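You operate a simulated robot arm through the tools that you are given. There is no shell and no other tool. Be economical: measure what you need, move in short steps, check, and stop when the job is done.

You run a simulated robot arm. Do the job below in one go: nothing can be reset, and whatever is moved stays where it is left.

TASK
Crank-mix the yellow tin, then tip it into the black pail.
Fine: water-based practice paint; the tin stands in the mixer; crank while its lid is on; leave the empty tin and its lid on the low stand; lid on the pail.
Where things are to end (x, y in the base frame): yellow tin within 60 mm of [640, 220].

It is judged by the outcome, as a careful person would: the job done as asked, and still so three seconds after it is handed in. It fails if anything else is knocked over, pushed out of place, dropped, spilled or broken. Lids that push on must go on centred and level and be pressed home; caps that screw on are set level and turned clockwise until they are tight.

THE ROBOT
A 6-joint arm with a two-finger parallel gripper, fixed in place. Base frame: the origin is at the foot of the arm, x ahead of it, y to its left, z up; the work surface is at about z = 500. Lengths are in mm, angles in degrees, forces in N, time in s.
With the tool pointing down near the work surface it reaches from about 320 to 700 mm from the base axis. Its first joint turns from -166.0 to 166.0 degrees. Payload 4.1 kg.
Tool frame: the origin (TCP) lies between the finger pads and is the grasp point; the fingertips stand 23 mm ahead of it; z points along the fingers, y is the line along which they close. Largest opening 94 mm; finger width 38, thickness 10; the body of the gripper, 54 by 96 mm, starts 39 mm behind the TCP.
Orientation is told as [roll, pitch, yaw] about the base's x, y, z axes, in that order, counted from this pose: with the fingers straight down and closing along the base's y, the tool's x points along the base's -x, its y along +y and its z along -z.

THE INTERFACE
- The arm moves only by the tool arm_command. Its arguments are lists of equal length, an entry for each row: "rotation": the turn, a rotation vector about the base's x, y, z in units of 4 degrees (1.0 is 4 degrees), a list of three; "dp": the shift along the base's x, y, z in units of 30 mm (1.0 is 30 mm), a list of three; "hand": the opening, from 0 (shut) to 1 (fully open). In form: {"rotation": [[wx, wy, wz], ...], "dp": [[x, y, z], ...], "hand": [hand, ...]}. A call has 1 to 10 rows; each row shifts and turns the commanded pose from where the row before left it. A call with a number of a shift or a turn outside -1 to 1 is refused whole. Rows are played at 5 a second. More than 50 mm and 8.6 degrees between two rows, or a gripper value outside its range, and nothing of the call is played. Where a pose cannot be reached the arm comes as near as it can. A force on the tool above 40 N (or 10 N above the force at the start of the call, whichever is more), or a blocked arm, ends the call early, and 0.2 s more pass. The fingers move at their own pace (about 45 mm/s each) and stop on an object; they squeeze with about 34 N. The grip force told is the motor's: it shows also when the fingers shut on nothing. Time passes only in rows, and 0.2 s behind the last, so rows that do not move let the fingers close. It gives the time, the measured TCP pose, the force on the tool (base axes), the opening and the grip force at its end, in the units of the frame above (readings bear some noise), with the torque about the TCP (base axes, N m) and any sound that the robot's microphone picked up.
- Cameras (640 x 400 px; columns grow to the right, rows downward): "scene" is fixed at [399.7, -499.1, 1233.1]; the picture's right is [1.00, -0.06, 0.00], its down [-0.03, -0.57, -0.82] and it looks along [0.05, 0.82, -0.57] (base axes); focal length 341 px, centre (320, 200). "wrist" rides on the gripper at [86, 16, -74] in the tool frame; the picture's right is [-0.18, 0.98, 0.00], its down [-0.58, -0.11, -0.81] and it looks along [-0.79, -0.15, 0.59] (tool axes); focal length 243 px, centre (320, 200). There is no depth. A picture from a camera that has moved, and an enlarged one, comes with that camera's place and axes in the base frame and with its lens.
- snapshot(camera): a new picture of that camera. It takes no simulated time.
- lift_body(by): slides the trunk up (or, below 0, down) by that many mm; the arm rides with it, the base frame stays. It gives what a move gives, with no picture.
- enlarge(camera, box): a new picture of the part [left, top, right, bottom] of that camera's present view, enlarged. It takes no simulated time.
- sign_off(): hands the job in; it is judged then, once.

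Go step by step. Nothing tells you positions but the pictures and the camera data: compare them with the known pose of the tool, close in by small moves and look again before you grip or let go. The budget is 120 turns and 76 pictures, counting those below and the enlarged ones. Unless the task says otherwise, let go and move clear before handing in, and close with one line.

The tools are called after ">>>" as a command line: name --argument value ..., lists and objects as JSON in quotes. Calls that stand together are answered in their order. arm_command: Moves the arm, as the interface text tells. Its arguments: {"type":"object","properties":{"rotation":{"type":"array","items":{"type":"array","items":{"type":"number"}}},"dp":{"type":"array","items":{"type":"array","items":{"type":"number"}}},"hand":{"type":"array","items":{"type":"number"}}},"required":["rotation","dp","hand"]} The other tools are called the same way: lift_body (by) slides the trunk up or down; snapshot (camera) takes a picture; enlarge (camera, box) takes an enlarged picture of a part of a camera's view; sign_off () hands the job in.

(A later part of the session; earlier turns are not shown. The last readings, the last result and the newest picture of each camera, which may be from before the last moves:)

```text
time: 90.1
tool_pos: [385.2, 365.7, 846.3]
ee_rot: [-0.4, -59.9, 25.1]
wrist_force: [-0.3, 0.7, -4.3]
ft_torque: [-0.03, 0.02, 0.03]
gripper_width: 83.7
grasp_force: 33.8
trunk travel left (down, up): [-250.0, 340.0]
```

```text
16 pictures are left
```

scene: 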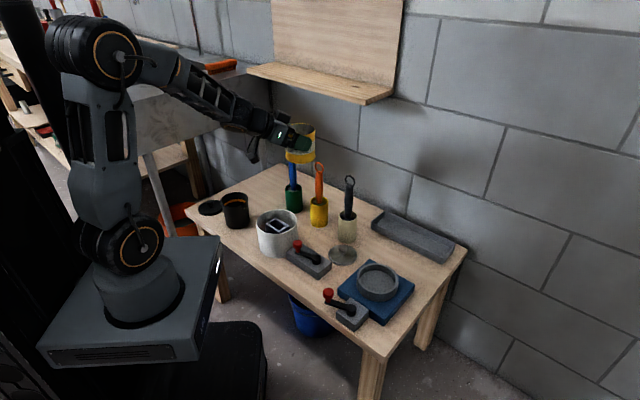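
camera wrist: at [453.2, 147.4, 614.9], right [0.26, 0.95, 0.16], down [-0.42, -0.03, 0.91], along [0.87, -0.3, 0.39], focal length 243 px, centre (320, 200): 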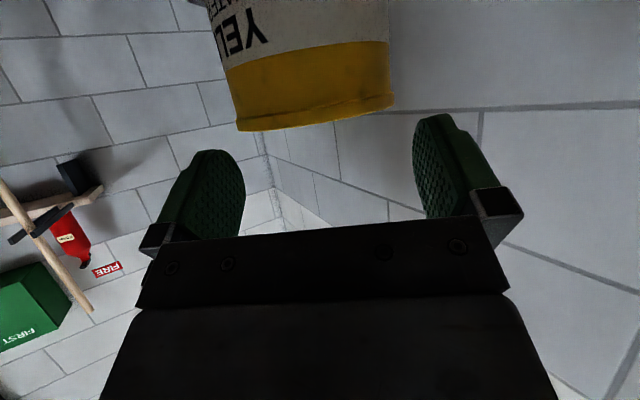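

Carrying well. I'll finish the arc to above the left of the pail.

>>> arm_command --rotation '[[0, 0, 0.87], [0, 0, 0.87], [0, 0, 0.87], [0, 0, 0.87], [0, 0, 0.87], [0, 0, 0.87], [0, 0, 0.87], [0, 0, 0.87], [0, 0, 0.87], [0, 0, 0.87]]' --dp '[[-0.897, 0.464, 0], [-0.897, 0.464, 0], [-0.897, 0.464, 0], [-0.897, 0.464, 0], [-0.897, 0.464, 0], [-0.92, 0.167, 0], [-0.92, 0.167, 0], [-0.92, 0.167, 0], [-0.92, 0.167, 0], [-0.92, 0.167, 0]]' --hand '[0, 0, 0, 0, 0, 0, 0, 0, 0, 0]'

>>> enlarge --camera "scene" --box '[160, 120, 320, 240]'

```text
time: 92.3
tool_pos: [114.0, 460.1, 845.8]
ee_rot: [-0.4, -59.8, 59.9]
wrist_force: [-0.4, 0.3, -3.8]
ft_torque: [-0.03, 0.03, -0.02]
gripper_width: 83.5
grasp_force: 34.8
trunk travel left (down, up): [-250.0, 340.0]
```

```text
3.33 times, centred on (240, 180) of scene
camera zoom: at [399.7, -499.1, 1233.1], right [1.0, -0.06, 0.0], down [-0.03, -0.57, -0.82], along [0.05, 0.82, -0.57], focal length 1137 px, centre (587, 267)
```

zoom: 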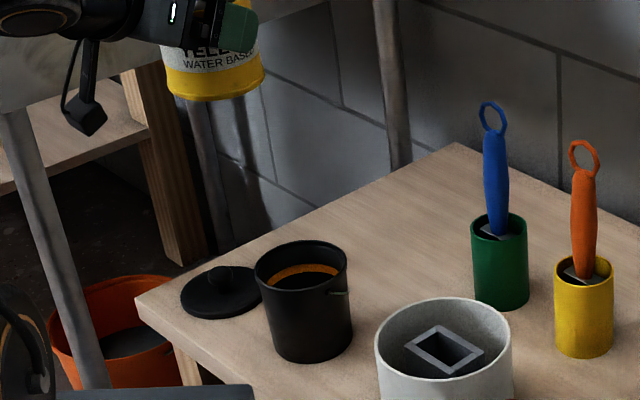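

The pail centre is about (173, 437) with its rim at z≈597. I'll lower and start tilting, mouth toward the pail, stopping before it would pour.

>>> arm_command --rotation '[[0, 0, 0], [0, 0, 0], [0.5, 0.866, 0], [0.5, 0.866, 0], [0.5, 0.866, 0], [0.5, 0.866, 0], [0.5, 0.866, 0], [0.5, 0.866, 0], [0.5, 0.866, 0]]' --dp '[[0, 0, -0.8], [0, 0, -0.8], [0, 0, -0.8], [0, 0, -0.8], [0, 0, -0.8], [0, 0, -0.5], [0, -0.07, -0.4], [0, 0, -0.2], [0, 0, 0]]' --hand '[0, 0, 0, 0, 0, 0, 0, 0, 0]'

>>> enlarge --camera "scene" --box '[160, 120, 320, 240]'

```text
time: 94.3
tool_pos: [48.8, 503.5, 818.3]
ee_rot: [45.1, -49.8, 21.6]
wrist_force: [-0.2, 0.2, -4.3]
ft_torque: [-0.09, -0.02, 0.01]
gripper_width: 83.5
grasp_force: 34.0
out of reach, approached as far as the arm can: row 5, 6, 7, 8, 9
trunk travel left (down, up): [-250.0, 340.0]
```

```text
3.33 times, centred on (240, 180) of scene
camera zoom: at [399.7, -499.1, 1233.1], right [1.0, -0.06, 0.0], down [-0.03, -0.57, -0.82], along [0.05, 0.82, -0.57], focal length 1137 px, centre (587, 267)
```

zoom: 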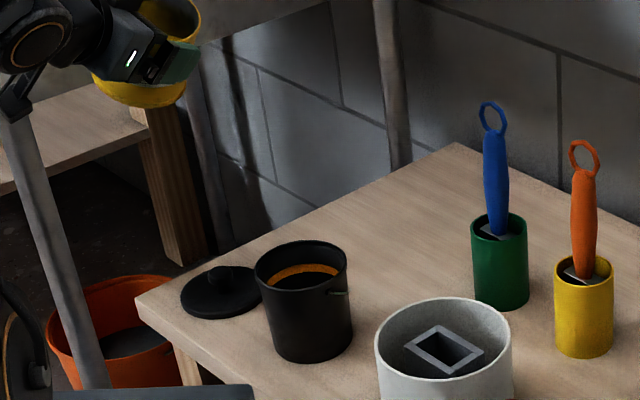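

That part of the path is out of reach at this body height; the tin is tilted only 27° and still full. I'll command back up to see whether the tilt is reachable higher.

>>> arm_command --rotation '[[0, 0, 0], [0, 0, 0], [0, 0, 0], [0, 0, 0], [0, 0, 0], [0, 0, 0]]' --dp '[[0, 0, 0.4], [0, 0, 0.8], [0, 0, 0.8], [0, 0, 0.8], [0, 0, 0.8], [0, 0, 0.6]]' --hand '[0, 0, 0, 0, 0, 0]'

```text
time: 95.7
tool_pos: [47.7, 503.3, 944.6]
ee_rot: [46.2, -49.8, 21.0]
wrist_force: [0.4, -0.1, -4.7]
ft_torque: [-0.08, -0.05, 0.02]
gripper_width: 83.4
grasp_force: 33.9
trunk travel left (down, up): [-250.0, 340.0]
```

The orientation was reached but not the position. I'll move back sideways at this height, then use the trunk to go down instead of the arm.

>>> arm_command --rotation '[[0, 0, 0], [0, 0, 0], [0, 0, 0], [0, 0, 0]]' --dp '[[0.55, -0.375, 0], [0.55, -0.375, 0], [0.55, -0.375, 0], [0.55, -0.375, 0]]' --hand '[0, 0, 0, 0]'

>>> arm_command --rotation '[[0, 0, 0], [0, 0, 0], [0, 0, 0], [0, 0, 0]]' --dp '[[0, 0, -0.5], [0, 0, -0.8], [0, 0, -0.8], [0, 0, -0.8]]' --hand '[0, 0, 0, 0]'

```text
time: 96.7
tool_pos: [114.8, 459.2, 943.1]
ee_rot: [46.3, -49.9, 21.0]
wrist_force: [-0.5, 0.3, -4.2]
ft_torque: [-0.1, -0.03, 0.0]
gripper_width: 83.5
grasp_force: 33.9
trunk travel left (down, up): [-250.0, 340.0]
```

```text
time: 97.7
tool_pos: [107.6, 459.7, 864.9]
ee_rot: [45.6, -49.8, 21.2]
wrist_force: [-0.2, 0.4, -3.9]
ft_torque: [-0.09, 0.0, 0.03]
gripper_width: 83.3
grasp_force: 34.4
out of reach, approached as far as the arm can: row 4
trunk travel left (down, up): [-250.0, 340.0]
```

I'll pour forward instead, pitching the tool over with the wrist above the tin, which is well within reach. First I'll undo the side roll and pitch forward a little, staying below the spill angle.

>>> arm_command --rotation '[[0, 0, 0], [-0.5, -0.866, 0], [-0.5, -0.866, 0], [-0.5, -0.866, 0], [-0.5, -0.866, 0], [-0.5, -0.866, 0], [-0.5, -0.866, 0], [-0.5, -0.866, 0]]' --dp '[[0, 0, 0.8], [0, 0, 0.4], [0, 0, 0], [0, 0, 0], [0, 0, 0], [0, 0, 0], [0, 0, 0], [0, 0, 0]]' --hand '[0, 0, 0, 0, 0, 0, 0, 0]'

>>> arm_command --rotation '[[-0.866, 0.5, 0], [-0.866, 0.5, 0], [-0.866, 0.5, 0], [-0.866, 0.5, 0], [-0.866, 0.5, 0], [0, 0, 0]]' --dp '[[0, 0, 0], [0, 0, 0], [0, 0, 0], [0, 0, 0], [0, 0, 0], [0, 0, 0]]' --hand '[0, 0, 0, 0, 0, 0]'

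```text
time: 99.5
tool_pos: [109.6, 460.7, 900.8]
ee_rot: [-0.5, -59.8, 60.1]
wrist_force: [-0.3, -0.1, -4.3]
ft_torque: [-0.1, 0.03, 0.02]
gripper_width: 83.1
grasp_force: 34.3
trunk travel left (down, up): [-250.0, 340.0]
```

```text
time: 100.9
tool_pos: [108.8, 458.8, 902.2]
ee_rot: [-0.4, -39.8, 60.0]
wrist_force: [-0.3, -0.7, -4.0]
ft_torque: [0.02, 0.03, -0.04]
gripper_width: 83.3
grasp_force: 33.7
trunk travel left (down, up): [-250.0, 340.0]
```

Level motion is fine (20° tilt, nothing spilled). I'll move in front of the pail, on the robot side, and lower.

>>> arm_command --rotation '[[0, 0, 0], [0, 0, 0], [0, 0, 0], [0, 0, 0], [0, 0, 0], [0, 0, 0], [0, 0, 0], [-0.866, 0.5, 0]]' --dp '[[0.115, -0.438, -0.96], [0.115, -0.438, -0.96], [0.115, -0.438, -0.96], [0.115, -0.438, -0.96], [0.115, -0.438, -0.96], [0.115, -0.438, -0.96], [0.115, -0.438, -0.96], [0, 0, 0]]' --hand '[0, 0, 0, 0, 0, 0, 0, 0]'

>>> enlarge --camera "scene" --box '[160, 140, 300, 245]'

```text
time: 102.7
tool_pos: [133.8, 367.3, 698.1]
ee_rot: [-0.4, -35.8, 59.9]
wrist_force: [-0.6, 0.8, -5.2]
ft_torque: [0.0, 0.03, 0.0]
gripper_width: 83.1
grasp_force: 34.4
trunk travel left (down, up): [-250.0, 340.0]
```

```text
3.81 times, centred on (230, 192) of scene
camera zoom: at [399.7, -499.1, 1233.1], right [1.0, -0.06, 0.0], down [-0.03, -0.57, -0.82], along [0.05, 0.82, -0.57], focal length 1299 px, centre (663, 229)
```

zoom: 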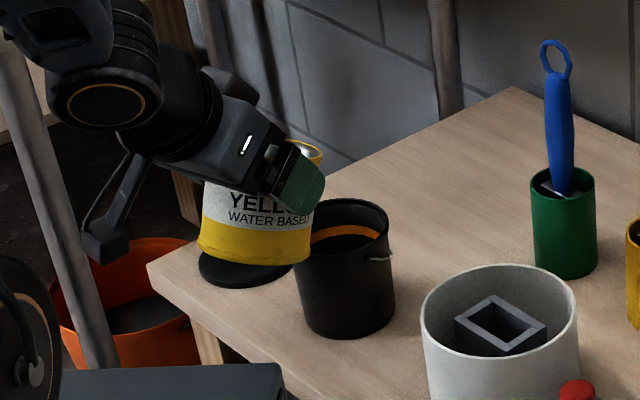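

The tin is positioned behind the pail's near rim as planned. I'll start to pour gradually, moving so the lip stays over the pail.

>>> arm_command --rotation '[[-0.866, 0.5, 0], [-0.866, 0.5, 0], [-0.866, 0.5, 0], [-0.866, 0.5, 0], [0, 0, 0], [0, 0, 0]]' --dp '[[0.03, 0.06, -0.317], [0.03, 0.06, -0.317], [0.03, 0.06, -0.317], [0.03, 0.06, -0.317], [0, 0, 0], [0, 0, 0]]' --hand '[0, 0, 0, 0, 0, 0]'

>>> enlarge --camera "scene" --box '[180, 150, 280, 225]'

```text
time: 104.1
tool_pos: [135.6, 375.4, 662.0]
ee_rot: [-0.4, -19.9, 59.9]
wrist_force: [-0.3, -0.3, -3.5]
ft_torque: [0.06, -0.03, -0.04]
gripper_width: 83.2
grasp_force: 33.5
trunk travel left (down, up): [-250.0, 340.0]
```

```text
5.33 times, centred on (230, 188) of scene
camera zoom: at [399.7, -499.1, 1233.1], right [1.0, -0.06, 0.0], down [-0.03, -0.57, -0.82], along [0.05, 0.82, -0.57], focal length 1819 px, centre (800, 267)
```

zoom: 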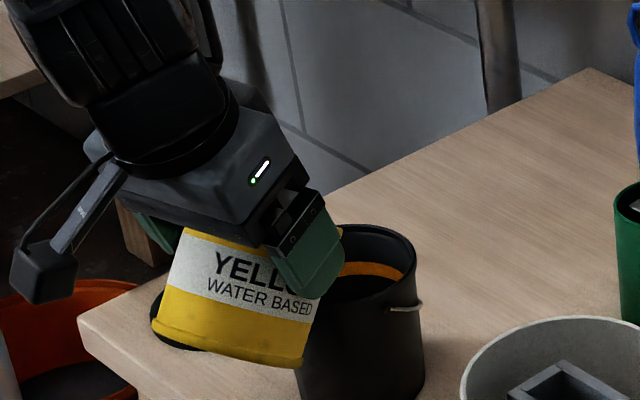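

Geometry matches and the lip is above the pail's opening. Continuing the pour.

>>> arm_command --rotation '[[-0.866, 0.5, 0], [-0.866, 0.5, 0], [-0.866, 0.5, 0], [-0.866, 0.5, 0], [-0.866, 0.5, 0], [0, 0, 0], [0, 0, 0], [0, 0, 0]]' --dp '[[0.069, 0.119, 0.027], [0.069, 0.119, 0.027], [0.069, 0.119, 0.027], [0.069, 0.119, 0.027], [0.069, 0.119, 0.027], [0, 0, 0], [0, 0, 0], [0, 0, 0]]' --hand '[0, 0, 0, 0, 0, 0, 0, 0]'

>>> enlarge --camera "scene" --box '[180, 150, 280, 225]'

```text
time: 105.9
tool_pos: [147.1, 391.6, 665.3]
ee_rot: [-0.3, 0.1, 59.8]
wrist_force: [0.0, 0.0, -4.6]
ft_torque: [0.05, -0.03, 0.02]
gripper_width: 82.0
grasp_force: 34.0
trunk travel left (down, up): [-250.0, 340.0]
```

```text
5.33 times, centred on (230, 188) of scene
camera zoom: at [399.7, -499.1, 1233.1], right [1.0, -0.06, 0.0], down [-0.03, -0.57, -0.82], along [0.05, 0.82, -0.57], focal length 1819 px, centre (800, 267)
```

zoom: 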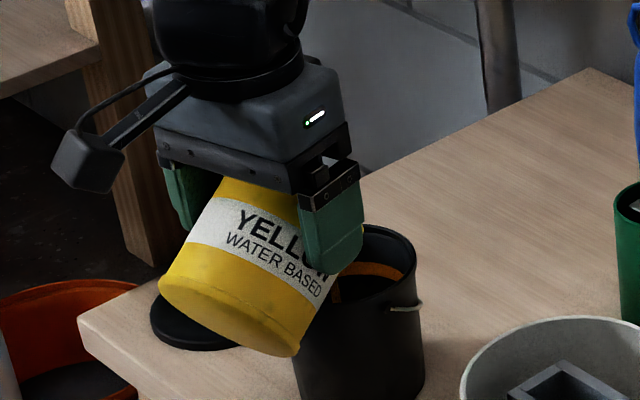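

A stream is falling inside the pail. Continuing the tilt slowly.

>>> arm_command --rotation '[[-0.812, 0.469, 0], [-0.812, 0.469, 0], [-0.812, 0.469, 0], [-0.812, 0.469, 0], [0, 0, 0], [-0.812, 0.469, 0], [-0.812, 0.469, 0], [-0.812, 0.469, 0], [-0.812, 0.469, 0], [0, 0, 0]]' --dp '[[0.072, 0.125, 0.025], [0.072, 0.125, 0.025], [0.072, 0.125, 0.025], [0.072, 0.125, 0.025], [0, 0, 0], [0.072, 0.125, 0.025], [0.072, 0.125, 0.025], [0.072, 0.125, 0.025], [0.072, 0.125, 0.025], [0, 0, 0]]' --hand '[0, 0, 0, 0, 0, 0, 0, 0, 0, 0]'

>>> enlarge --camera "scene" --box '[180, 150, 280, 225]'

```text
time: 108.1
tool_pos: [166.5, 424.5, 671.7]
ee_rot: [-0.4, 30.1, 59.9]
wrist_force: [-0.6, 0.0, -3.9]
ft_torque: [0.15, -0.06, 0.02]
gripper_width: 81.8
grasp_force: 34.0
trunk travel left (down, up): [-250.0, 340.0]
```

```text
5.33 times, centred on (230, 188) of scene
camera zoom: at [399.7, -499.1, 1233.1], right [1.0, -0.06, 0.0], down [-0.03, -0.57, -0.82], along [0.05, 0.82, -0.57], focal length 1819 px, centre (800, 267)
```

zoom: 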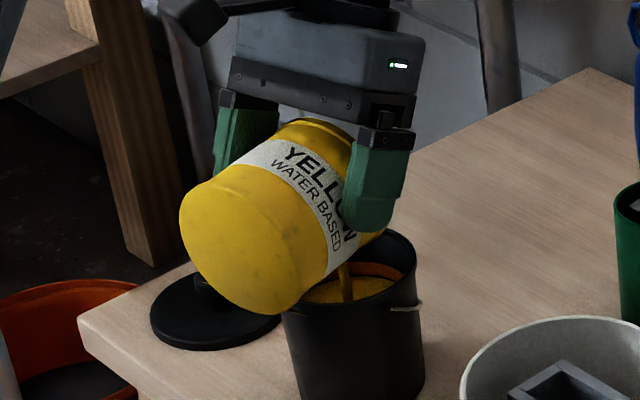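

Pouring cleanly into the pail. I'll continue to about 130° and hold.

>>> arm_command --rotation '[[-0.866, 0.5, 0], [-0.866, 0.5, 0], [-0.866, 0.5, 0], [-0.866, 0.5, 0], [-0.866, 0.5, 0], [0, 0, 0], [0, 0, 0], [0, 0, 0]]' --dp '[[0.065, 0.113, 0.02], [0.065, 0.113, 0.02], [0.065, 0.113, 0.02], [0.065, 0.113, 0.02], [0.065, 0.113, 0.02], [0, 0, 0], [0, 0, 0], [0, 0, 0]]' --hand '[0, 0, 0, 0, 0, 0, 0, 0]'

>>> arm_command --rotation '[[-0.866, 0.5, 0], [-0.866, 0.5, 0], [-0.866, 0.5, 0], [-0.866, 0.5, 0], [-0.866, 0.5, 0], [0, 0, 0], [0, 0, 0], [0, 0, 0], [0, 0, 0], [0, 0, 0]]' --dp '[[0.064, 0.111, -0.01], [0.064, 0.111, -0.01], [0.064, 0.111, -0.01], [0.064, 0.111, -0.01], [0.064, 0.111, -0.01], [0, 0, 0], [0, 0, 0], [0, 0, 0], [0, 0, 0], [0, 0, 0]]' --hand '[0, 0, 0, 0, 0, 0, 0, 0, 0, 0]'

>>> enlarge --camera "scene" --box '[180, 150, 280, 225]'

```text
time: 109.9
tool_pos: [175.4, 440.4, 674.6]
ee_rot: [-0.4, 50.1, 59.9]
wrist_force: [0.1, 0.2, -5.3]
ft_torque: [0.15, -0.08, -0.02]
gripper_width: 81.7
grasp_force: 34.1
trunk travel left (down, up): [-250.0, 340.0]
```

```text
time: 112.1
tool_pos: [155.4, 392.5, 650.0]
ee_rot: [-0.4, 70.0, 59.9]
wrist_force: [-0.5, 0.5, -4.1]
ft_torque: [0.13, -0.04, 0.0]
gripper_width: 81.7
grasp_force: 34.5
out of reach, approached as far as the arm can: row 2, 3, 4, 5
trunk travel left (down, up): [-250.0, 340.0]
```

```text
5.33 times, centred on (230, 188) of scene
camera zoom: at [399.7, -499.1, 1233.1], right [1.0, -0.06, 0.0], down [-0.03, -0.57, -0.82], along [0.05, 0.82, -0.57], focal length 1819 px, centre (800, 267)
```

zoom: 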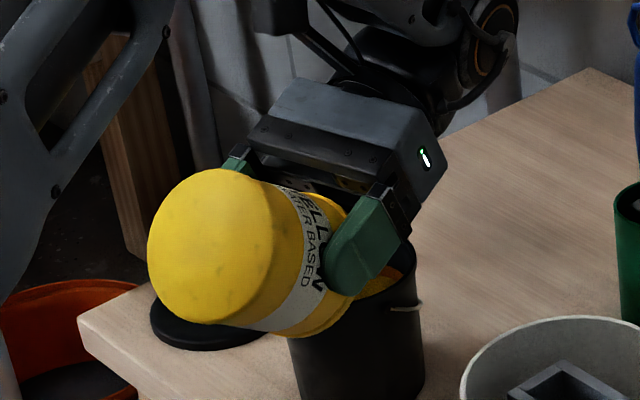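

The last rotation was out of reach and pulled the hand back from the pail. I'll go up and return over the pail right away, then check for any spill.

>>> arm_command --rotation '[[0.866, -0.5, 0], [0.866, -0.5, 0], [0.866, -0.5, 0], [0.866, -0.5, 0], [0, 0, 0]]' --dp '[[0, 0, 0.7], [0.2, 0.5, 0.15], [0.23, 0.55, 0], [0.23, 0.55, 0], [0, 0, 0]]' --hand '[0, 0, 0, 0, 0]'

>>> enlarge --camera "scene" --box '[180, 150, 280, 225]'

```text
time: 113.3
tool_pos: [176.7, 440.9, 676.3]
ee_rot: [-0.4, 54.0, 59.8]
wrist_force: [0.1, 0.8, -4.5]
ft_torque: [0.12, -0.07, 0.01]
gripper_width: 81.5
grasp_force: 34.2
trunk travel left (down, up): [-250.0, 340.0]
```

```text
5.33 times, centred on (230, 188) of scene
camera zoom: at [399.7, -499.1, 1233.1], right [1.0, -0.06, 0.0], down [-0.03, -0.57, -0.82], along [0.05, 0.82, -0.57], focal length 1819 px, centre (800, 267)
```

zoom: 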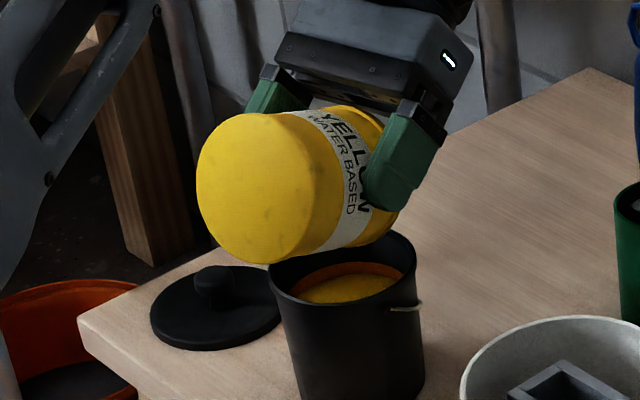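

No spill is visible, the stream has ended and the pail holds the paint. I'll let it drain a moment more, then tilt back along the same path.

>>> arm_command --rotation '[[0, 0, 0], [0, 0, 0], [0, 0, 0], [0, 0, 0], [0, 0, 0], [0, 0, 0], [0, 0, 0], [0, 0, 0], [0, 0, 0], [0, 0, 0]]' --dp '[[0, 0, 0], [0, 0, 0], [0, 0, 0], [0, 0, 0], [0, 0, 0], [0, 0, 0], [0, 0, 0], [0, 0, 0], [0, 0, 0], [0, 0, 0]]' --hand '[0, 0, 0, 0, 0, 0, 0, 0, 0, 0]'

>>> arm_command --rotation '[[0.866, -0.5, 0], [0.866, -0.5, 0], [0.866, -0.5, 0], [0.866, -0.5, 0], [0.866, -0.5, 0], [0.866, -0.5, 0], [0.866, -0.5, 0], [0.866, -0.5, 0], [0.866, -0.5, 0], [0.866, -0.5, 0]]' --dp '[[-0.065, -0.11, 0], [-0.065, -0.11, 0], [-0.065, -0.11, 0], [-0.065, -0.11, 0], [-0.065, -0.11, 0], [-0.065, -0.11, 0], [-0.077, -0.133, 0], [-0.077, -0.133, 0], [-0.077, -0.133, 0], [-0.077, -0.133, 0]]' --hand '[0, 0, 0, 0, 0, 0, 0, 0, 0, 0]'

>>> arm_command --rotation '[[0.866, -0.5, 0], [0.866, -0.5, 0], [0.866, -0.5, 0], [0.866, -0.5, 0], [0, 0, 0], [0, 0, 0], [0, 0, 0], [0, 0, 0], [0, 0, 0]]' --dp '[[-0.077, -0.133, 0.2], [-0.077, -0.133, 0.4], [-0.077, -0.133, 0.6], [-0.077, -0.133, 0.8], [0, 0, 0.9], [0, 0, 0.9], [0, 0.4, 0.9], [0, 0.6, 0.9], [0, 0.6, 0.9]]' --hand '[0, 0, 0, 0, 0, 0, 0, 0, 0]'

```text
time: 115.5
tool_pos: [177.1, 439.8, 676.4]
ee_rot: [-0.4, 54.1, 59.9]
wrist_force: [0.5, -0.1, -4.3]
ft_torque: [0.15, -0.12, -0.01]
gripper_width: 81.9
grasp_force: 33.4
trunk travel left (down, up): [-250.0, 340.0]
```

```text
time: 117.7
tool_pos: [156.0, 403.6, 674.9]
ee_rot: [-0.4, 14.1, 59.9]
wrist_force: [-0.8, 0.1, -5.1]
ft_torque: [0.12, -0.06, -0.01]
gripper_width: 81.6
grasp_force: 33.4
trunk travel left (down, up): [-250.0, 340.0]
```

```text
time: 119.7
tool_pos: [146.9, 436.0, 870.2]
ee_rot: [-0.5, -1.7, 59.9]
wrist_force: [1.0, -1.0, -4.3]
ft_torque: [0.04, -0.09, -0.01]
gripper_width: 81.5
grasp_force: 34.1
trunk travel left (down, up): [-250.0, 340.0]
```

The tin is clear of the pail. I'll bring it back upright, then swing it around above the handles to the target area.

>>> arm_command --rotation '[[0.866, -0.5, 0], [0.866, -0.5, 0], [0.866, -0.5, 0], [0.866, -0.5, 0], [0.866, -0.5, 0], [0.866, -0.5, 0], [0.866, -0.5, 0], [0.866, -0.5, 0], [0.866, -0.5, 0], [0.866, -0.5, 0]]' --dp '[[0, 0.3, 0.3], [0, 0.3, 0.3], [0, 0, 0], [0, 0, 0], [0, 0, 0], [0, 0, 0], [0, 0, 0], [0, 0, 0], [0, 0, 0], [0, 0, 0]]' --hand '[0, 0, 0, 0, 0, 0, 0, 0, 0, 0]'

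>>> arm_command --rotation '[[0.866, -0.5, 0], [0.866, -0.5, 0], [0.866, -0.5, 0], [0.866, -0.5, 0], [0.5, -0.29, 0]]' --dp '[[0, 0, 0], [0, 0, 0], [0, 0, 0], [0, 0, 0], [0, 0, 0]]' --hand '[0, 0, 0, 0, 0]'

>>> arm_command --rotation '[[0, 0, -0.5], [0, 0, -0.5], [0, 0, -0.5], [0, 0, -0.5], [0, 0, -0.5], [0, 0, -0.5], [0, 0, -0.5], [0, 0, -0.5], [0, 0, -0.5], [0, 0, -0.5]]' --dp '[[0.84, 0, 0], [0.84, 0, 0], [0.84, 0, 0], [0.84, 0, 0], [0.84, 0, 0], [0.843, -0.27, 0], [0.843, -0.27, 0], [0.843, -0.27, 0], [0.843, -0.27, 0], [0.843, -0.27, 0]]' --hand '[0, 0, 0, 0, 0, 0, 0, 0, 0, 0]'

>>> snapshot --camera "scene"

```text
time: 121.9
tool_pos: [147.7, 455.2, 889.2]
ee_rot: [-0.3, -42.0, 59.9]
wrist_force: [0.2, -0.2, -4.6]
ft_torque: [-0.01, 0.05, 0.04]
gripper_width: 81.9
grasp_force: 33.7
trunk travel left (down, up): [-250.0, 340.0]
```

```text
time: 123.1
tool_pos: [146.2, 454.8, 888.3]
ee_rot: [-0.2, -60.1, 60.0]
wrist_force: [0.5, -0.3, -4.3]
ft_torque: [-0.1, 0.07, 0.0]
gripper_width: 81.6
grasp_force: 33.8
trunk travel left (down, up): [-250.0, 340.0]
```

```text
time: 125.3
tool_pos: [400.8, 411.8, 888.5]
ee_rot: [-0.4, -60.0, 40.0]
wrist_force: [-0.7, -0.7, -4.4]
ft_torque: [-0.06, 0.03, -0.03]
gripper_width: 81.7
grasp_force: 33.8
trunk travel left (down, up): [-250.0, 340.0]
```

```text
7 pictures are left
```

scene: 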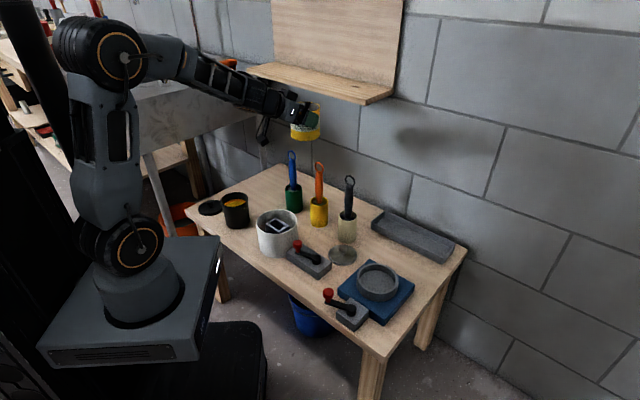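

Everything is in place, and the pail shows the yellow paint with no spill. I'll carry the tin on above the target and lower most of the way.

>>> arm_command --rotation '[[0, 0, -0.5], [0, 0, -0.5], [0, 0, -0.5], [0, 0, -0.5], [0, 0, -0.5], [0, 0, -0.5], [0, 0, -0.5], [0, 0, -0.5], [0, 0, -0.5], [0, 0, -0.5]]' --dp '[[0.787, -0.667, 0], [0.787, -0.667, 0], [0.787, -0.667, 0], [0.787, -0.667, 0], [0.787, -0.667, 0], [0.787, -0.667, 0], [0.787, -0.667, 0], [0.787, -0.667, 0], [0.787, -0.667, 0], [0.787, -0.667, 0]]' --hand '[0, 0, 0, 0, 0, 0, 0, 0, 0, 0]'

>>> arm_command --rotation '[[0, 0, 0], [0, 0, 0], [0, 0, 0], [0, 0, 0], [0, 0, 0], [0, 0, 0], [0, 0, 0], [0, 0, 0], [0, 0, 0], [0, 0, 0]]' --dp '[[0, 0, -0.9], [0, 0, -0.9], [0, 0, -0.9], [0, 0, -0.9], [0, 0, -0.9], [0, 0, -0.9], [0, 0, -0.9], [0, 0, -0.9], [0, 0, -0.9], [0, 0, 0]]' --hand '[0, 0, 0, 0, 0, 0, 0, 0, 0, 0]'

>>> enlarge --camera "scene" --box '[310, 180, 450, 285]'

```text
time: 127.5
tool_pos: [634.2, 213.8, 889.3]
ee_rot: [-0.4, -60.1, 19.8]
wrist_force: [-0.2, -0.1, -3.7]
ft_torque: [-0.04, 0.08, -0.01]
gripper_width: 81.7
grasp_force: 34.5
trunk travel left (down, up): [-250.0, 340.0]
```

```text
time: 129.7
tool_pos: [627.0, 251.8, 712.7]
ee_rot: [-0.9, -60.0, 19.9]
wrist_force: [0.9, 0.1, -4.3]
ft_torque: [-0.02, 0.08, -0.01]
gripper_width: 81.7
grasp_force: 34.3
out of reach, approached as far as the arm can: row 1, 2, 3, 4, 5, 6, 7, 8, 9
trunk travel left (down, up): [-250.0, 340.0]
```

```text
3.81 times, centred on (380, 232) of scene
camera zoom: at [399.7, -499.1, 1233.1], right [1.0, -0.06, 0.0], down [-0.03, -0.57, -0.82], along [0.05, 0.82, -0.57], focal length 1299 px, centre (91, 76)
```

zoom: 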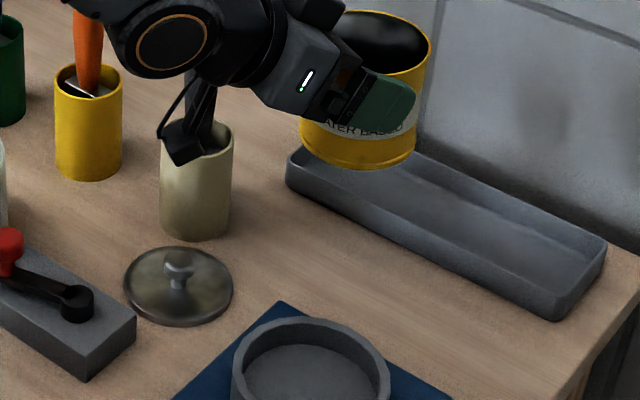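

That heading runs into a wrist limit, so I'll turn the tool 16° to the right, shift to about (658, 203) for the tin centre, and then lower.

>>> arm_command --rotation '[[0, 0, -1], [0, 0, -1], [0, 0, -1], [0, 0, -1], [0, 0, 0]]' --dp '[[0.158, -0.413, 0], [0.158, -0.413, 0], [0.158, -0.413, 0], [0.158, -0.413, 0], [0, 0, 0]]' --hand '[0, 0, 0, 0, 0]'

>>> arm_command --rotation '[[0, 0, 0], [0, 0, 0], [0, 0, 0], [0, 0, 0]]' --dp '[[0, 0, -0.6], [0, 0, -0.8], [0, 0, -0.8], [0, 0, -0.7]]' --hand '[0, 0, 0, 0]'

```text
time: 130.9
tool_pos: [646.6, 201.5, 713.0]
ee_rot: [-0.4, -60.1, 4.0]
wrist_force: [0.2, -0.4, -4.7]
ft_torque: [0.01, 0.09, -0.01]
gripper_width: 81.6
grasp_force: 34.3
trunk travel left (down, up): [-250.0, 340.0]
```

```text
time: 131.9
tool_pos: [645.3, 201.6, 625.0]
ee_rot: [-0.3, -60.1, 3.9]
wrist_force: [-0.3, 0.1, -4.5]
ft_torque: [-0.03, 0.08, 0.0]
gripper_width: 81.8
grasp_force: 34.5
trunk travel left (down, up): [-250.0, 340.0]
```

Reached cleanly. A check before touching down.

>>> enlarge --camera "scene" --box '[330, 195, 450, 285]'

```text
4.44 times, centred on (390, 240) of scene
camera zoom: at [399.7, -499.1, 1233.1], right [1.0, -0.06, 0.0], down [-0.03, -0.57, -0.82], along [0.05, 0.82, -0.57], focal length 1516 px, centre (9, 22)
```

zoom: 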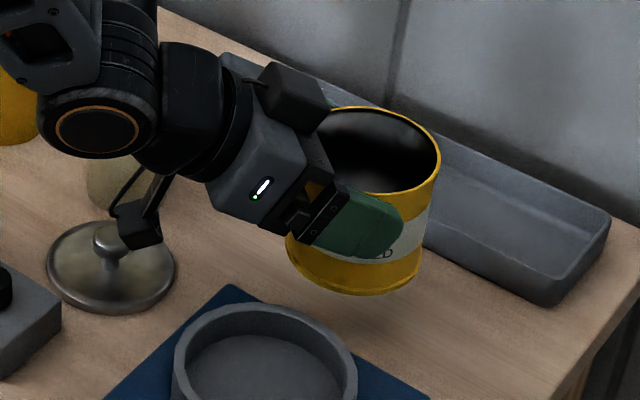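

The tin is upright and empty. Lowering gently onto the table.

>>> arm_command --rotation '[[0, 0, 0], [0, 0, 0], [0, 0, 0], [0, 0, 0], [0, 0, 0], [0, 0, 0]]' --dp '[[0, 0, -0.5], [0, 0, -0.4], [0, 0, -0.1], [0, 0, -0.1], [0, 0, -0.1], [0, 0, 0]]' --hand '[0, 0, 0, 0, 0, 0]'

```text
time: 133.3
tool_pos: [646.3, 201.3, 588.7]
ee_rot: [-0.5, -60.1, 4.0]
wrist_force: [-0.2, -0.2, -5.0]
ft_torque: [0.0, 0.06, 0.03]
gripper_width: 82.0
grasp_force: 33.7
trunk travel left (down, up): [-250.0, 340.0]
```

>>> arm_command --rotation '[[0, 0, 0], [0, 0, 0], [0, 0, 0], [0, 0, 0]]' --dp '[[0, 0, -0.08], [0, 0, -0.08], [0, 0, -0.08], [0, 0, 0]]' --hand '[0, 0, 0, 0]'

```text
time: 134.3
tool_pos: [644.2, 202.4, 581.2]
ee_rot: [-0.4, -60.1, 3.9]
wrist_force: [0.1, -0.1, -5.0]
ft_torque: [0.01, 0.08, 0.03]
gripper_width: 81.6
grasp_force: 34.2
trunk travel left (down, up): [-250.0, 340.0]
```

Not touching yet; continuing by small steps.

>>> arm_command --rotation '[[0, 0, 0], [0, 0, 0], [0, 0, 0]]' --dp '[[0, 0, -0.08], [0, 0, -0.08], [0, 0, 0]]' --hand '[0, 0, 0]'

>>> enlarge --camera "scene" --box '[330, 205, 450, 295]'

```text
time: 135.1
tool_pos: [645.3, 202.8, 577.0]
ee_rot: [-0.4, -60.0, 3.9]
wrist_force: [0.2, -0.1, -4.4]
ft_torque: [0.01, 0.08, -0.01]
gripper_width: 81.6
grasp_force: 34.1
trunk travel left (down, up): [-250.0, 340.0]
```

```text
4.44 times, centred on (390, 250) of scene
camera zoom: at [399.7, -499.1, 1233.1], right [1.0, -0.06, 0.0], down [-0.03, -0.57, -0.82], along [0.05, 0.82, -0.57], focal length 1516 px, centre (9, -22)
```

zoom: 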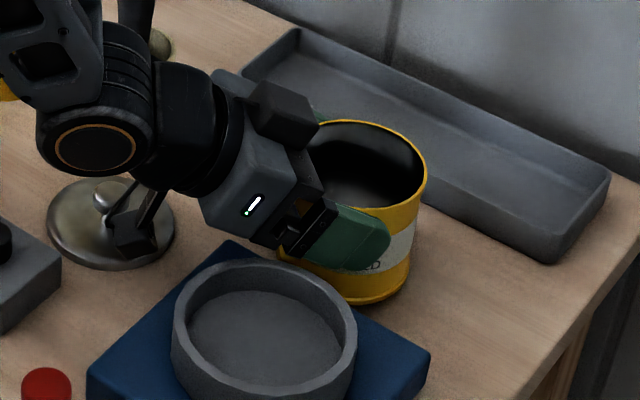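

About 5–10 mm remain. Continuing.

>>> arm_command --rotation '[[0, 0, 0], [0, 0, 0], [0, 0, 0]]' --dp '[[0, 0, -0.07], [0, 0, -0.07], [0, 0, 0]]' --hand '[0, 0, 0]'

>>> arm_command --rotation '[[0, 0, 0], [0, 0, 0], [0, 0, 0]]' --dp '[[0, 0, -0.06], [0, 0, -0.06], [0, 0, 0]]' --hand '[0, 0, 0]'

```text
time: 135.9
tool_pos: [644.8, 201.9, 573.0]
ee_rot: [-0.4, -60.1, 3.9]
wrist_force: [0.0, 0.5, -5.5]
ft_torque: [0.01, 0.07, -0.02]
gripper_width: 81.6
grasp_force: 34.1
trunk travel left (down, up): [-250.0, 340.0]
```

```text
time: 136.7
tool_pos: [647.0, 202.2, 568.6]
ee_rot: [-0.3, -60.2, 4.0]
wrist_force: [0.6, 0.2, 1.0]
ft_torque: [-0.26, 0.19, 0.02]
gripper_width: 81.9
grasp_force: 34.0
trunk travel left (down, up): [-250.0, 340.0]
```

The tin has touched down (force back to about zero). I'll release, and rise straight up off it.

>>> arm_command --rotation '[[0, 0, 0], [0, 0, 0], [0, 0, 0], [0, 0, 0], [0, 0, 0], [0, 0, 0]]' --dp '[[0, 0, -0.03], [0, 0, 0], [0, 0, 0], [0, 0, 0.15], [0, 0, 0.3], [0, 0, 0.5]]' --hand '[0, 1, 1, 1, 1, 1]'

>>> arm_command --rotation '[[0, 0, 0], [0, 0, 0], [0, 0, 0], [0, 0, 0], [0, 0, 0], [0, 0, 0]]' --dp '[[0, 0, 0.8], [0, 0, 0.9], [0, 0, 0.9], [-0.6, 0, 0.9], [-0.8, 0, 0.9], [-0.8, 0, 0.9]]' --hand '[1, 1, 1, 1, 1, 1]'

>>> snapshot --camera "scene"

```text
time: 138.1
tool_pos: [644.6, 200.4, 595.0]
ee_rot: [-0.3, -60.0, 3.9]
wrist_force: [0.4, 0.2, 0.1]
ft_torque: [0.01, -0.01, 0.01]
gripper_width: 93.9
grasp_force: 0.0
trunk travel left (down, up): [-250.0, 340.0]
```

```text
time: 139.5
tool_pos: [578.5, 201.1, 756.9]
ee_rot: [-0.4, -60.2, 4.0]
wrist_force: [0.6, 0.3, 0.3]
ft_torque: [-0.01, -0.01, -0.02]
gripper_width: 94.0
grasp_force: 0.0
trunk travel left (down, up): [-250.0, 340.0]
```

```text
3 pictures are left
```

scene: 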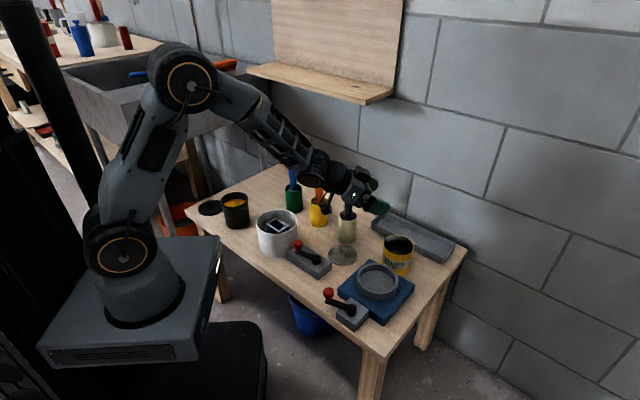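

The tin stands upright near the target. Next is the pail's lid: I'll rise, turn the tool back to pointing down, and go to a viewpoint above the lid.

>>> arm_command --rotation '[[0, 0, 0], [0, 0, 0], [0, 0, 0], [-0.07, 0.998, 0], [-0.07, 0.998, 0], [-0.07, 0.998, 0], [-0.07, 0.998, 0], [-0.07, 0.998, 0], [-0.07, 0.998, 0], [-0.07, 0.998, 0]]' --dp '[[-0.3, 0, 0.9], [-0.2, 0, 0.9], [-0.2, 0.2, 0.9], [-0.5, 0.9, 0.4], [-0.5, 0.9, 0], [-0.5, 0.9, 0], [-0.5, 0.9, 0], [-0.5, 0.9, 0], [-0.5, 0.9, 0], [-0.4, 0.9, 0]]' --hand '[1, 1, 1, 1, 1, 1, 1, 1, 1, 1]'

>>> arm_command --rotation '[[-0.07, 0.998, 0], [-0.07, 0.998, 0], [-0.07, 0.998, 0], [-0.07, 0.998, 0], [-0.07, 0.998, 0], [-0.07, 0.998, 0], [-0.07, 0.998, 0], [-0.07, 0.998, 0], [0, 0, 0]]' --dp '[[-0.9, 0.26, 0], [-0.9, 0.26, 0], [-0.9, 0.26, 0], [-0.9, 0.26, 0], [-0.9, 0.26, 0], [-0.9, 0.26, 0], [-0.9, 0.26, 0], [0, 0, 0], [0, 0, 0]]' --hand '[1, 1, 1, 1, 1, 1, 1, 1, 1]'

```text
time: 141.7
tool_pos: [456.3, 394.8, 848.8]
ee_rot: [-0.5, -32.0, 4.0]
wrist_force: [-0.3, -0.2, 0.6]
ft_torque: [0.02, -0.01, 0.01]
gripper_width: 93.9
grasp_force: 0.0
trunk travel left (down, up): [-250.0, 340.0]
```

```text
time: 143.7
tool_pos: [266.0, 451.0, 849.7]
ee_rot: [-0.5, -0.1, 4.0]
wrist_force: [-0.1, -0.2, -0.1]
ft_torque: [0.0, 0.01, 0.01]
gripper_width: 94.1
grasp_force: 0.1
trunk travel left (down, up): [-250.0, 340.0]
```

Tool is pointing down again. Moving on to above the pail lid.

>>> arm_command --rotation '[[0, 0, -1], [0, 0, -1], [0, 0, -1], [0, 0, -1], [0, 0, -1], [0, 0, -1], [0, 0, 0], [0, 0, 0], [0, 0, 0]]' --dp '[[-0.833, 0.283, 0], [-0.833, 0.283, -0.3], [-0.833, 0.283, -0.6], [-0.833, 0.283, -0.6], [-0.833, 0.283, -0.7], [-0.833, 0.283, -0.7], [-0.833, 0.283, -0.7], [-0.833, 0.283, -0.7], [0, 0, 0]]' --hand '[1, 1, 1, 1, 1, 1, 1, 1, 1]'

>>> snapshot --camera "wrist"

```text
time: 145.7
tool_pos: [65.2, 518.3, 718.5]
ee_rot: [-0.4, -0.1, -19.9]
wrist_force: [0.3, 1.6, -0.4]
ft_torque: [0.01, 0.0, -0.03]
gripper_width: 94.2
grasp_force: 0.0
trunk travel left (down, up): [-250.0, 340.0]
```

```text
2 pictures are left
camera wrist: at [-9.0, 563.2, 793.9], right [0.51, 0.86, -0.01], down [0.51, -0.3, 0.81], along [0.69, -0.42, -0.59], focal length 243 px, centre (320, 200)
```

wrist: 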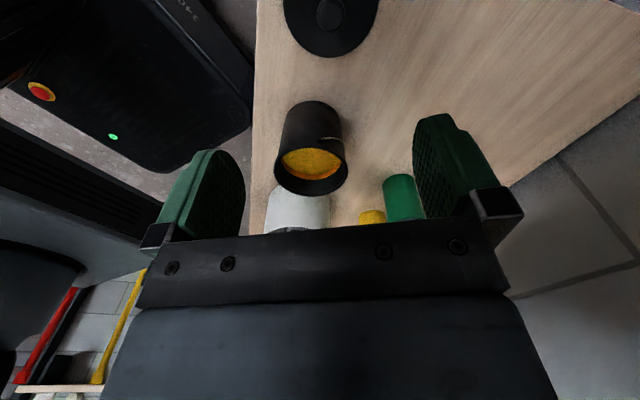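

The pail is centred at about (174, 439) with rim z≈592, and the lid's knob is near (65, 524). I'll lower over the knob and close on it, letting the squeeze centre it.

>>> arm_command --rotation '[[0, 0, 0], [0, 0, 0], [0, 0, 0], [0, 0, 0], [0, 0, 0], [0, 0, 0], [0, 0, 0], [0, 0, 0], [0, 0, 0]]' --dp '[[0, 0.19, -0.8], [0, 0, -0.9], [0, 0, -0.9], [0, 0, -0.9], [0, 0, -0.9], [0, 0, -0.5], [0, 0, -0.4], [0, 0, -0.3], [0, 0, -0.2]]' --hand '[0.7, 0.7, 0.7, 0.7, 0.7, 0.7, 0.7, 0.7, 0.7]'

>>> arm_command --rotation '[[0, 0, 0], [0, 0, 0], [0, 0, 0], [0, 0, 0]]' --dp '[[0, 0, 0], [0, 0, 0], [0, 0, 0], [0, 0, 0]]' --hand '[0, 0, 0, 0]'

```text
time: 147.7
tool_pos: [67.3, 524.0, 546.6]
ee_rot: [-0.4, -0.2, -20.0]
wrist_force: [0.2, -0.2, 0.5]
ft_torque: [-0.01, 0.05, 0.02]
gripper_width: 66.0
grasp_force: 0.1
trunk travel left (down, up): [-250.0, 340.0]
```

```text
time: 148.7
tool_pos: [67.1, 523.6, 546.6]
ee_rot: [-0.4, -0.2, -20.0]
wrist_force: [0.2, 0.3, -0.6]
ft_torque: [-0.03, 0.02, 0.01]
gripper_width: 23.9
grasp_force: 34.4
trunk travel left (down, up): [-250.0, 340.0]
```

The knob is caught (24 mm). To centre it in the other direction too, I'll release, rise a little, turn the hand 90° and grip again.

>>> arm_command --rotation '[[0, 0, 0], [0, 0, 0], [0, 0, 0.5], [0, 0, 1], [0, 0, 1], [0, 0, 1], [0, 0, 1], [0, 0, 1], [0, 0, 1], [0, 0, 1]]' --dp '[[0, 0, 0], [0, 0, 0.6], [0, 0, 0.6], [0, 0, 0], [0, 0, 0], [0, 0, 0], [0, 0, 0], [0, 0, 0], [0, 0, 0], [0, 0, 0]]' --hand '[0.6, 0.6, 0.6, 0.6, 0.6, 0.6, 0.6, 0.6, 0.6, 0.6]'

>>> arm_command --rotation '[[0, 0, 1], [0, 0, 1], [0, 0, 1], [0, 0, 1], [0, 0, 1], [0, 0, 1], [0, 0, 1], [0, 0, 1], [0, 0, 1], [0, 0, 1]]' --dp '[[0, 0, 0], [0, 0, 0], [0, 0, 0], [0, 0, 0], [0, 0, 0], [0, 0, 0], [0, 0, 0], [0, 0, 0], [0, 0, 0], [0, 0, 0]]' --hand '[0.6, 0.6, 0.6, 0.6, 0.6, 0.6, 0.6, 0.6, 0.6, 0.6]'

>>> arm_command --rotation '[[0, 0, 1], [0, 0, 1], [0, 0, 1], [0, 0, 1], [0, 0, 1], [0, 0, 0], [0, 0, 0], [0, 0, 0], [0, 0, 0]]' --dp '[[0, 0, 0], [0, 0, 0], [0, 0, 0], [0, 0, -0.6], [0, 0, -0.6], [0, 0, -0.1], [0, 0, 0], [0, 0, 0], [0, 0, 0]]' --hand '[0.6, 0.6, 0.6, 0.6, 0.6, 0.6, 0, 0, 0]'

```text
time: 150.9
tool_pos: [66.0, 524.8, 582.3]
ee_rot: [-0.4, 0.0, 10.0]
wrist_force: [0.3, -0.3, 0.0]
ft_torque: [-0.01, 0.01, -0.03]
gripper_width: 56.2
grasp_force: 0.0
trunk travel left (down, up): [-250.0, 340.0]
```

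```text
time: 153.1
tool_pos: [67.3, 524.2, 582.8]
ee_rot: [-0.4, 0.0, 50.0]
wrist_force: [0.0, -0.2, -0.5]
ft_torque: [-0.02, 0.01, -0.01]
gripper_width: 56.5
grasp_force: 0.0
trunk travel left (down, up): [-250.0, 340.0]
```

```text
time: 155.1
tool_pos: [66.8, 525.4, 543.9]
ee_rot: [-0.4, -0.2, 70.0]
wrist_force: [-0.6, 0.0, 0.7]
ft_torque: [-0.02, -0.01, 0.02]
gripper_width: 24.3
grasp_force: 34.0
trunk travel left (down, up): [-250.0, 340.0]
```

Centred and gripped. I'll lift the lid and carry it above the pail.

>>> arm_command --rotation '[[0, 0, 0], [0, 0, 0], [0, 0, 0], [0, 0, 0], [0, 0, 0], [0, 0, 0], [0, 0, 0]]' --dp '[[0, 0, 0.2], [0, 0, 0.4], [0, 0, 0.8], [0, 0, 0.9], [0, 0, 0.9], [0, 0, 0.9], [0, 0, 0.75]]' --hand '[0, 0, 0, 0, 0, 0, 0]'

>>> arm_command --rotation '[[0, 0, 0], [0, 0, 0], [0, 0, 0], [0, 0, 0], [0, 0, 0], [0, 0, 0]]' --dp '[[0.713, -0.576, 0], [0.713, -0.576, 0], [0.713, -0.576, 0], [0.713, -0.576, 0], [0.713, -0.576, 0], [0, 0, 0]]' --hand '[0, 0, 0, 0, 0, 0]'

>>> arm_command --rotation '[[0, 0, 0], [0, 0, 0], [0, 0, 0]]' --dp '[[0, 0, -0.5], [0, 0, -0.5], [0, 0, 0]]' --hand '[0, 0, 0]'

>>> enlarge --camera "scene" --box '[195, 170, 275, 230]'

```text
time: 156.7
tool_pos: [67.7, 524.6, 689.6]
ee_rot: [-0.4, -0.1, 70.0]
wrist_force: [-0.2, -0.6, -0.3]
ft_torque: [0.01, -0.01, 0.02]
gripper_width: 24.1
grasp_force: 34.1
trunk travel left (down, up): [-250.0, 340.0]
```

```text
time: 158.1
tool_pos: [174.2, 437.7, 690.4]
ee_rot: [-0.3, -0.2, 69.9]
wrist_force: [-0.6, 0.2, 0.2]
ft_torque: [0.01, 0.0, -0.04]
gripper_width: 24.1
grasp_force: 33.9
trunk travel left (down, up): [-250.0, 340.0]
```

```text
time: 158.9
tool_pos: [174.5, 437.7, 659.2]
ee_rot: [-0.4, -0.1, 70.0]
wrist_force: [-0.6, -0.2, -0.3]
ft_torque: [0.0, 0.0, 0.0]
gripper_width: 24.2
grasp_force: 34.2
trunk travel left (down, up): [-250.0, 340.0]
```

```text
6.67 times, centred on (235, 200) of scene
camera zoom: at [399.7, -499.1, 1233.1], right [1.0, -0.06, 0.0], down [-0.03, -0.57, -0.82], along [0.05, 0.82, -0.57], focal length 2273 px, centre (887, 200)
```

zoom: 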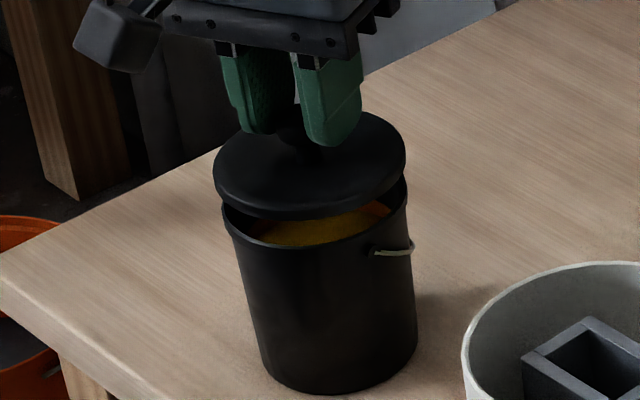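

The lid is level and lines up with the pail in the picture. I'll lower it slowly to contact.

>>> arm_command --rotation '[[0, 0, 0], [0, 0, 0], [0, 0, 0], [0, 0, 0]]' --dp '[[0, 0.035, -0.3], [0, 0, -0.2], [0, 0, -0.1], [0, 0, 0]]' --hand '[0, 0, 0, 0]'

>>> arm_command --rotation '[[0, 0, 0], [0, 0, 0], [0, 0, 0]]' --dp '[[0, 0, -0.07], [0, 0, -0.07], [0, 0, 0]]' --hand '[0, 0, 0]'

```text
time: 159.9
tool_pos: [174.9, 438.8, 641.1]
ee_rot: [-0.3, -0.1, 70.0]
wrist_force: [-0.4, -0.3, -0.9]
ft_torque: [-0.01, 0.01, -0.02]
gripper_width: 24.2
grasp_force: 34.0
trunk travel left (down, up): [-250.0, 340.0]
```

```text
time: 160.7
tool_pos: [175.0, 439.3, 639.3]
ee_rot: [-0.4, -0.3, 69.9]
wrist_force: [-1.2, -2.6, 26.7]
ft_torque: [-0.58, 0.19, -0.01]
gripper_width: 24.0
grasp_force: 34.2
trunk travel left (down, up): [-250.0, 340.0]
```

First contact is on the robot side, so the lid is about 2–3 mm too far in +y. I'll lift slightly, shift (−1, −2.5) and try again.

>>> arm_command --rotation '[[0, 0, 0], [0, 0, 0], [0, 0, 0]]' --dp '[[0, 0, 0.2], [-0.033, -0.085, 0], [0, 0, 0]]' --hand '[0, 0, 0]'

>>> arm_command --rotation '[[0, 0, 0], [0, 0, 0], [0, 0, 0], [0, 0, 0]]' --dp '[[0, 0, -0.1], [0, 0, -0.06], [0, 0, -0.04], [0, 0, 0]]' --hand '[0, 0, 0, 0]'

```text
time: 161.5
tool_pos: [173.0, 435.9, 642.1]
ee_rot: [-0.5, -0.1, 69.9]
wrist_force: [-0.3, 0.8, 0.8]
ft_torque: [-0.04, 0.01, 0.0]
gripper_width: 24.1
grasp_force: 34.9
trunk travel left (down, up): [-250.0, 340.0]
```

```text
time: 162.5
tool_pos: [171.9, 436.1, 639.1]
ee_rot: [-0.4, -0.4, 70.0]
wrist_force: [-1.0, -6.5, 33.6]
ft_torque: [-0.36, 0.09, 0.03]
gripper_width: 24.0
grasp_force: 33.4
trunk travel left (down, up): [-250.0, 340.0]
```

Now the load is nearly central. I'll ease another millimetre in −y and press down in small steps.

>>> arm_command --rotation '[[0, 0, 0], [0, 0, 0]]' --dp '[[0, -0.035, -0.03], [0, 0, 0]]' --hand '[0, 0]'

>>> arm_command --rotation '[[0, 0, 0], [0, 0, 0], [0, 0, 0]]' --dp '[[0, 0, -0.05], [0, 0, -0.05], [0, 0, 0]]' --hand '[0, 0, 0]'

```text
time: 163.1
tool_pos: [173.3, 436.3, 637.4]
ee_rot: [-0.4, -0.5, 70.0]
wrist_force: [2.2, 1.6, 38.7]
ft_torque: [0.11, -0.05, -0.04]
gripper_width: 24.0
grasp_force: 34.6
trunk travel left (down, up): [-250.0, 340.0]
```

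```text
time: 163.9
tool_pos: [172.6, 435.8, 634.5]
ee_rot: [-0.4, -0.5, 70.0]
wrist_force: [-0.7, 6.0, 36.9]
ft_torque: [0.09, 0.06, 0.0]
gripper_width: 24.1
grasp_force: 33.9
trunk travel left (down, up): [-250.0, 340.0]
```

It is going down at steady force and centred. Continuing to press.

>>> arm_command --rotation '[[0, 0, 0], [0, 0, 0], [0, 0, 0], [0, 0, 0]]' --dp '[[0, 0.015, -0.06], [0, 0, -0.06], [0, 0, -0.06], [0, 0, 0]]' --hand '[0, 0, 0, 0]'

>>> arm_command --rotation '[[0, 0, 0], [0, 0, 0], [0, 0, 0], [0, 0, 0]]' --dp '[[0, 0, -0.06], [0, 0, -0.06], [0, 0, -0.06], [0, 0, 0]]' --hand '[0, 0, 0, 0]'

```text
time: 164.9
tool_pos: [172.5, 435.5, 629.9]
ee_rot: [-0.4, -0.5, 70.0]
wrist_force: [1.6, 1.3, 37.9]
ft_torque: [0.07, -0.07, 0.0]
gripper_width: 24.2
grasp_force: 34.2
trunk travel left (down, up): [-250.0, 340.0]
```

```text
time: 165.7
tool_pos: [173.6, 436.9, 626.2]
ee_rot: [-0.4, -0.6, 69.9]
wrist_force: [0.1, -3.2, 20.5]
ft_torque: [-0.58, 0.27, -0.03]
gripper_width: 24.4
grasp_force: 33.8
trunk travel left (down, up): [-250.0, 340.0]
stopped in row 4: the force on the tool passed its limit at 50 N (the readings are from after the stop); the commanded pose is now the measured one
```

The fingers have slid down the knob to the lid's top; no snap yet. I'll release, close the fingers above the knob, and press on the knob's centre.

>>> arm_command --rotation '[[0, 0, 0], [0, 0, 0], [0, 0, 0], [0, 0, 0], [0, 0, 0], [0, 0, 0], [0, 0, 0]]' --dp '[[0, 0, 0.05], [0, 0, 0.1], [0, 0, 0.5], [0, 0, 0.9], [0, 0, 0.3], [0, 0, 0], [0, 0, 0]]' --hand '[0.4, 0.4, 0.4, 0.4, 0, 0, 0]'

>>> arm_command --rotation '[[0, 0, 0], [0, 0, 0], [0, 0, 0], [0, 0, 0], [0, 0, 0], [0, 0, 0]]' --dp '[[0, 0, -0.3], [0, 0, -0.1], [0, 0, -0.1], [0, 0, -0.1], [0, 0, -0.1], [0, 0, -0.1]]' --hand '[0, 0, 0, 0, 0, 0]'

```text
time: 167.3
tool_pos: [174.2, 436.9, 680.3]
ee_rot: [-0.4, -0.3, 69.9]
wrist_force: [-0.5, -0.3, 0.0]
ft_torque: [0.03, -0.02, -0.02]
gripper_width: 0.2
grasp_force: 33.8
trunk travel left (down, up): [-250.0, 340.0]
heard: snap
```

```text
time: 168.7
tool_pos: [172.9, 437.3, 655.9]
ee_rot: [-0.4, -0.4, 69.9]
wrist_force: [0.4, -1.0, 0.6]
ft_torque: [0.01, -0.01, -0.01]
gripper_width: 0.1
grasp_force: 34.1
trunk travel left (down, up): [-250.0, 340.0]
```

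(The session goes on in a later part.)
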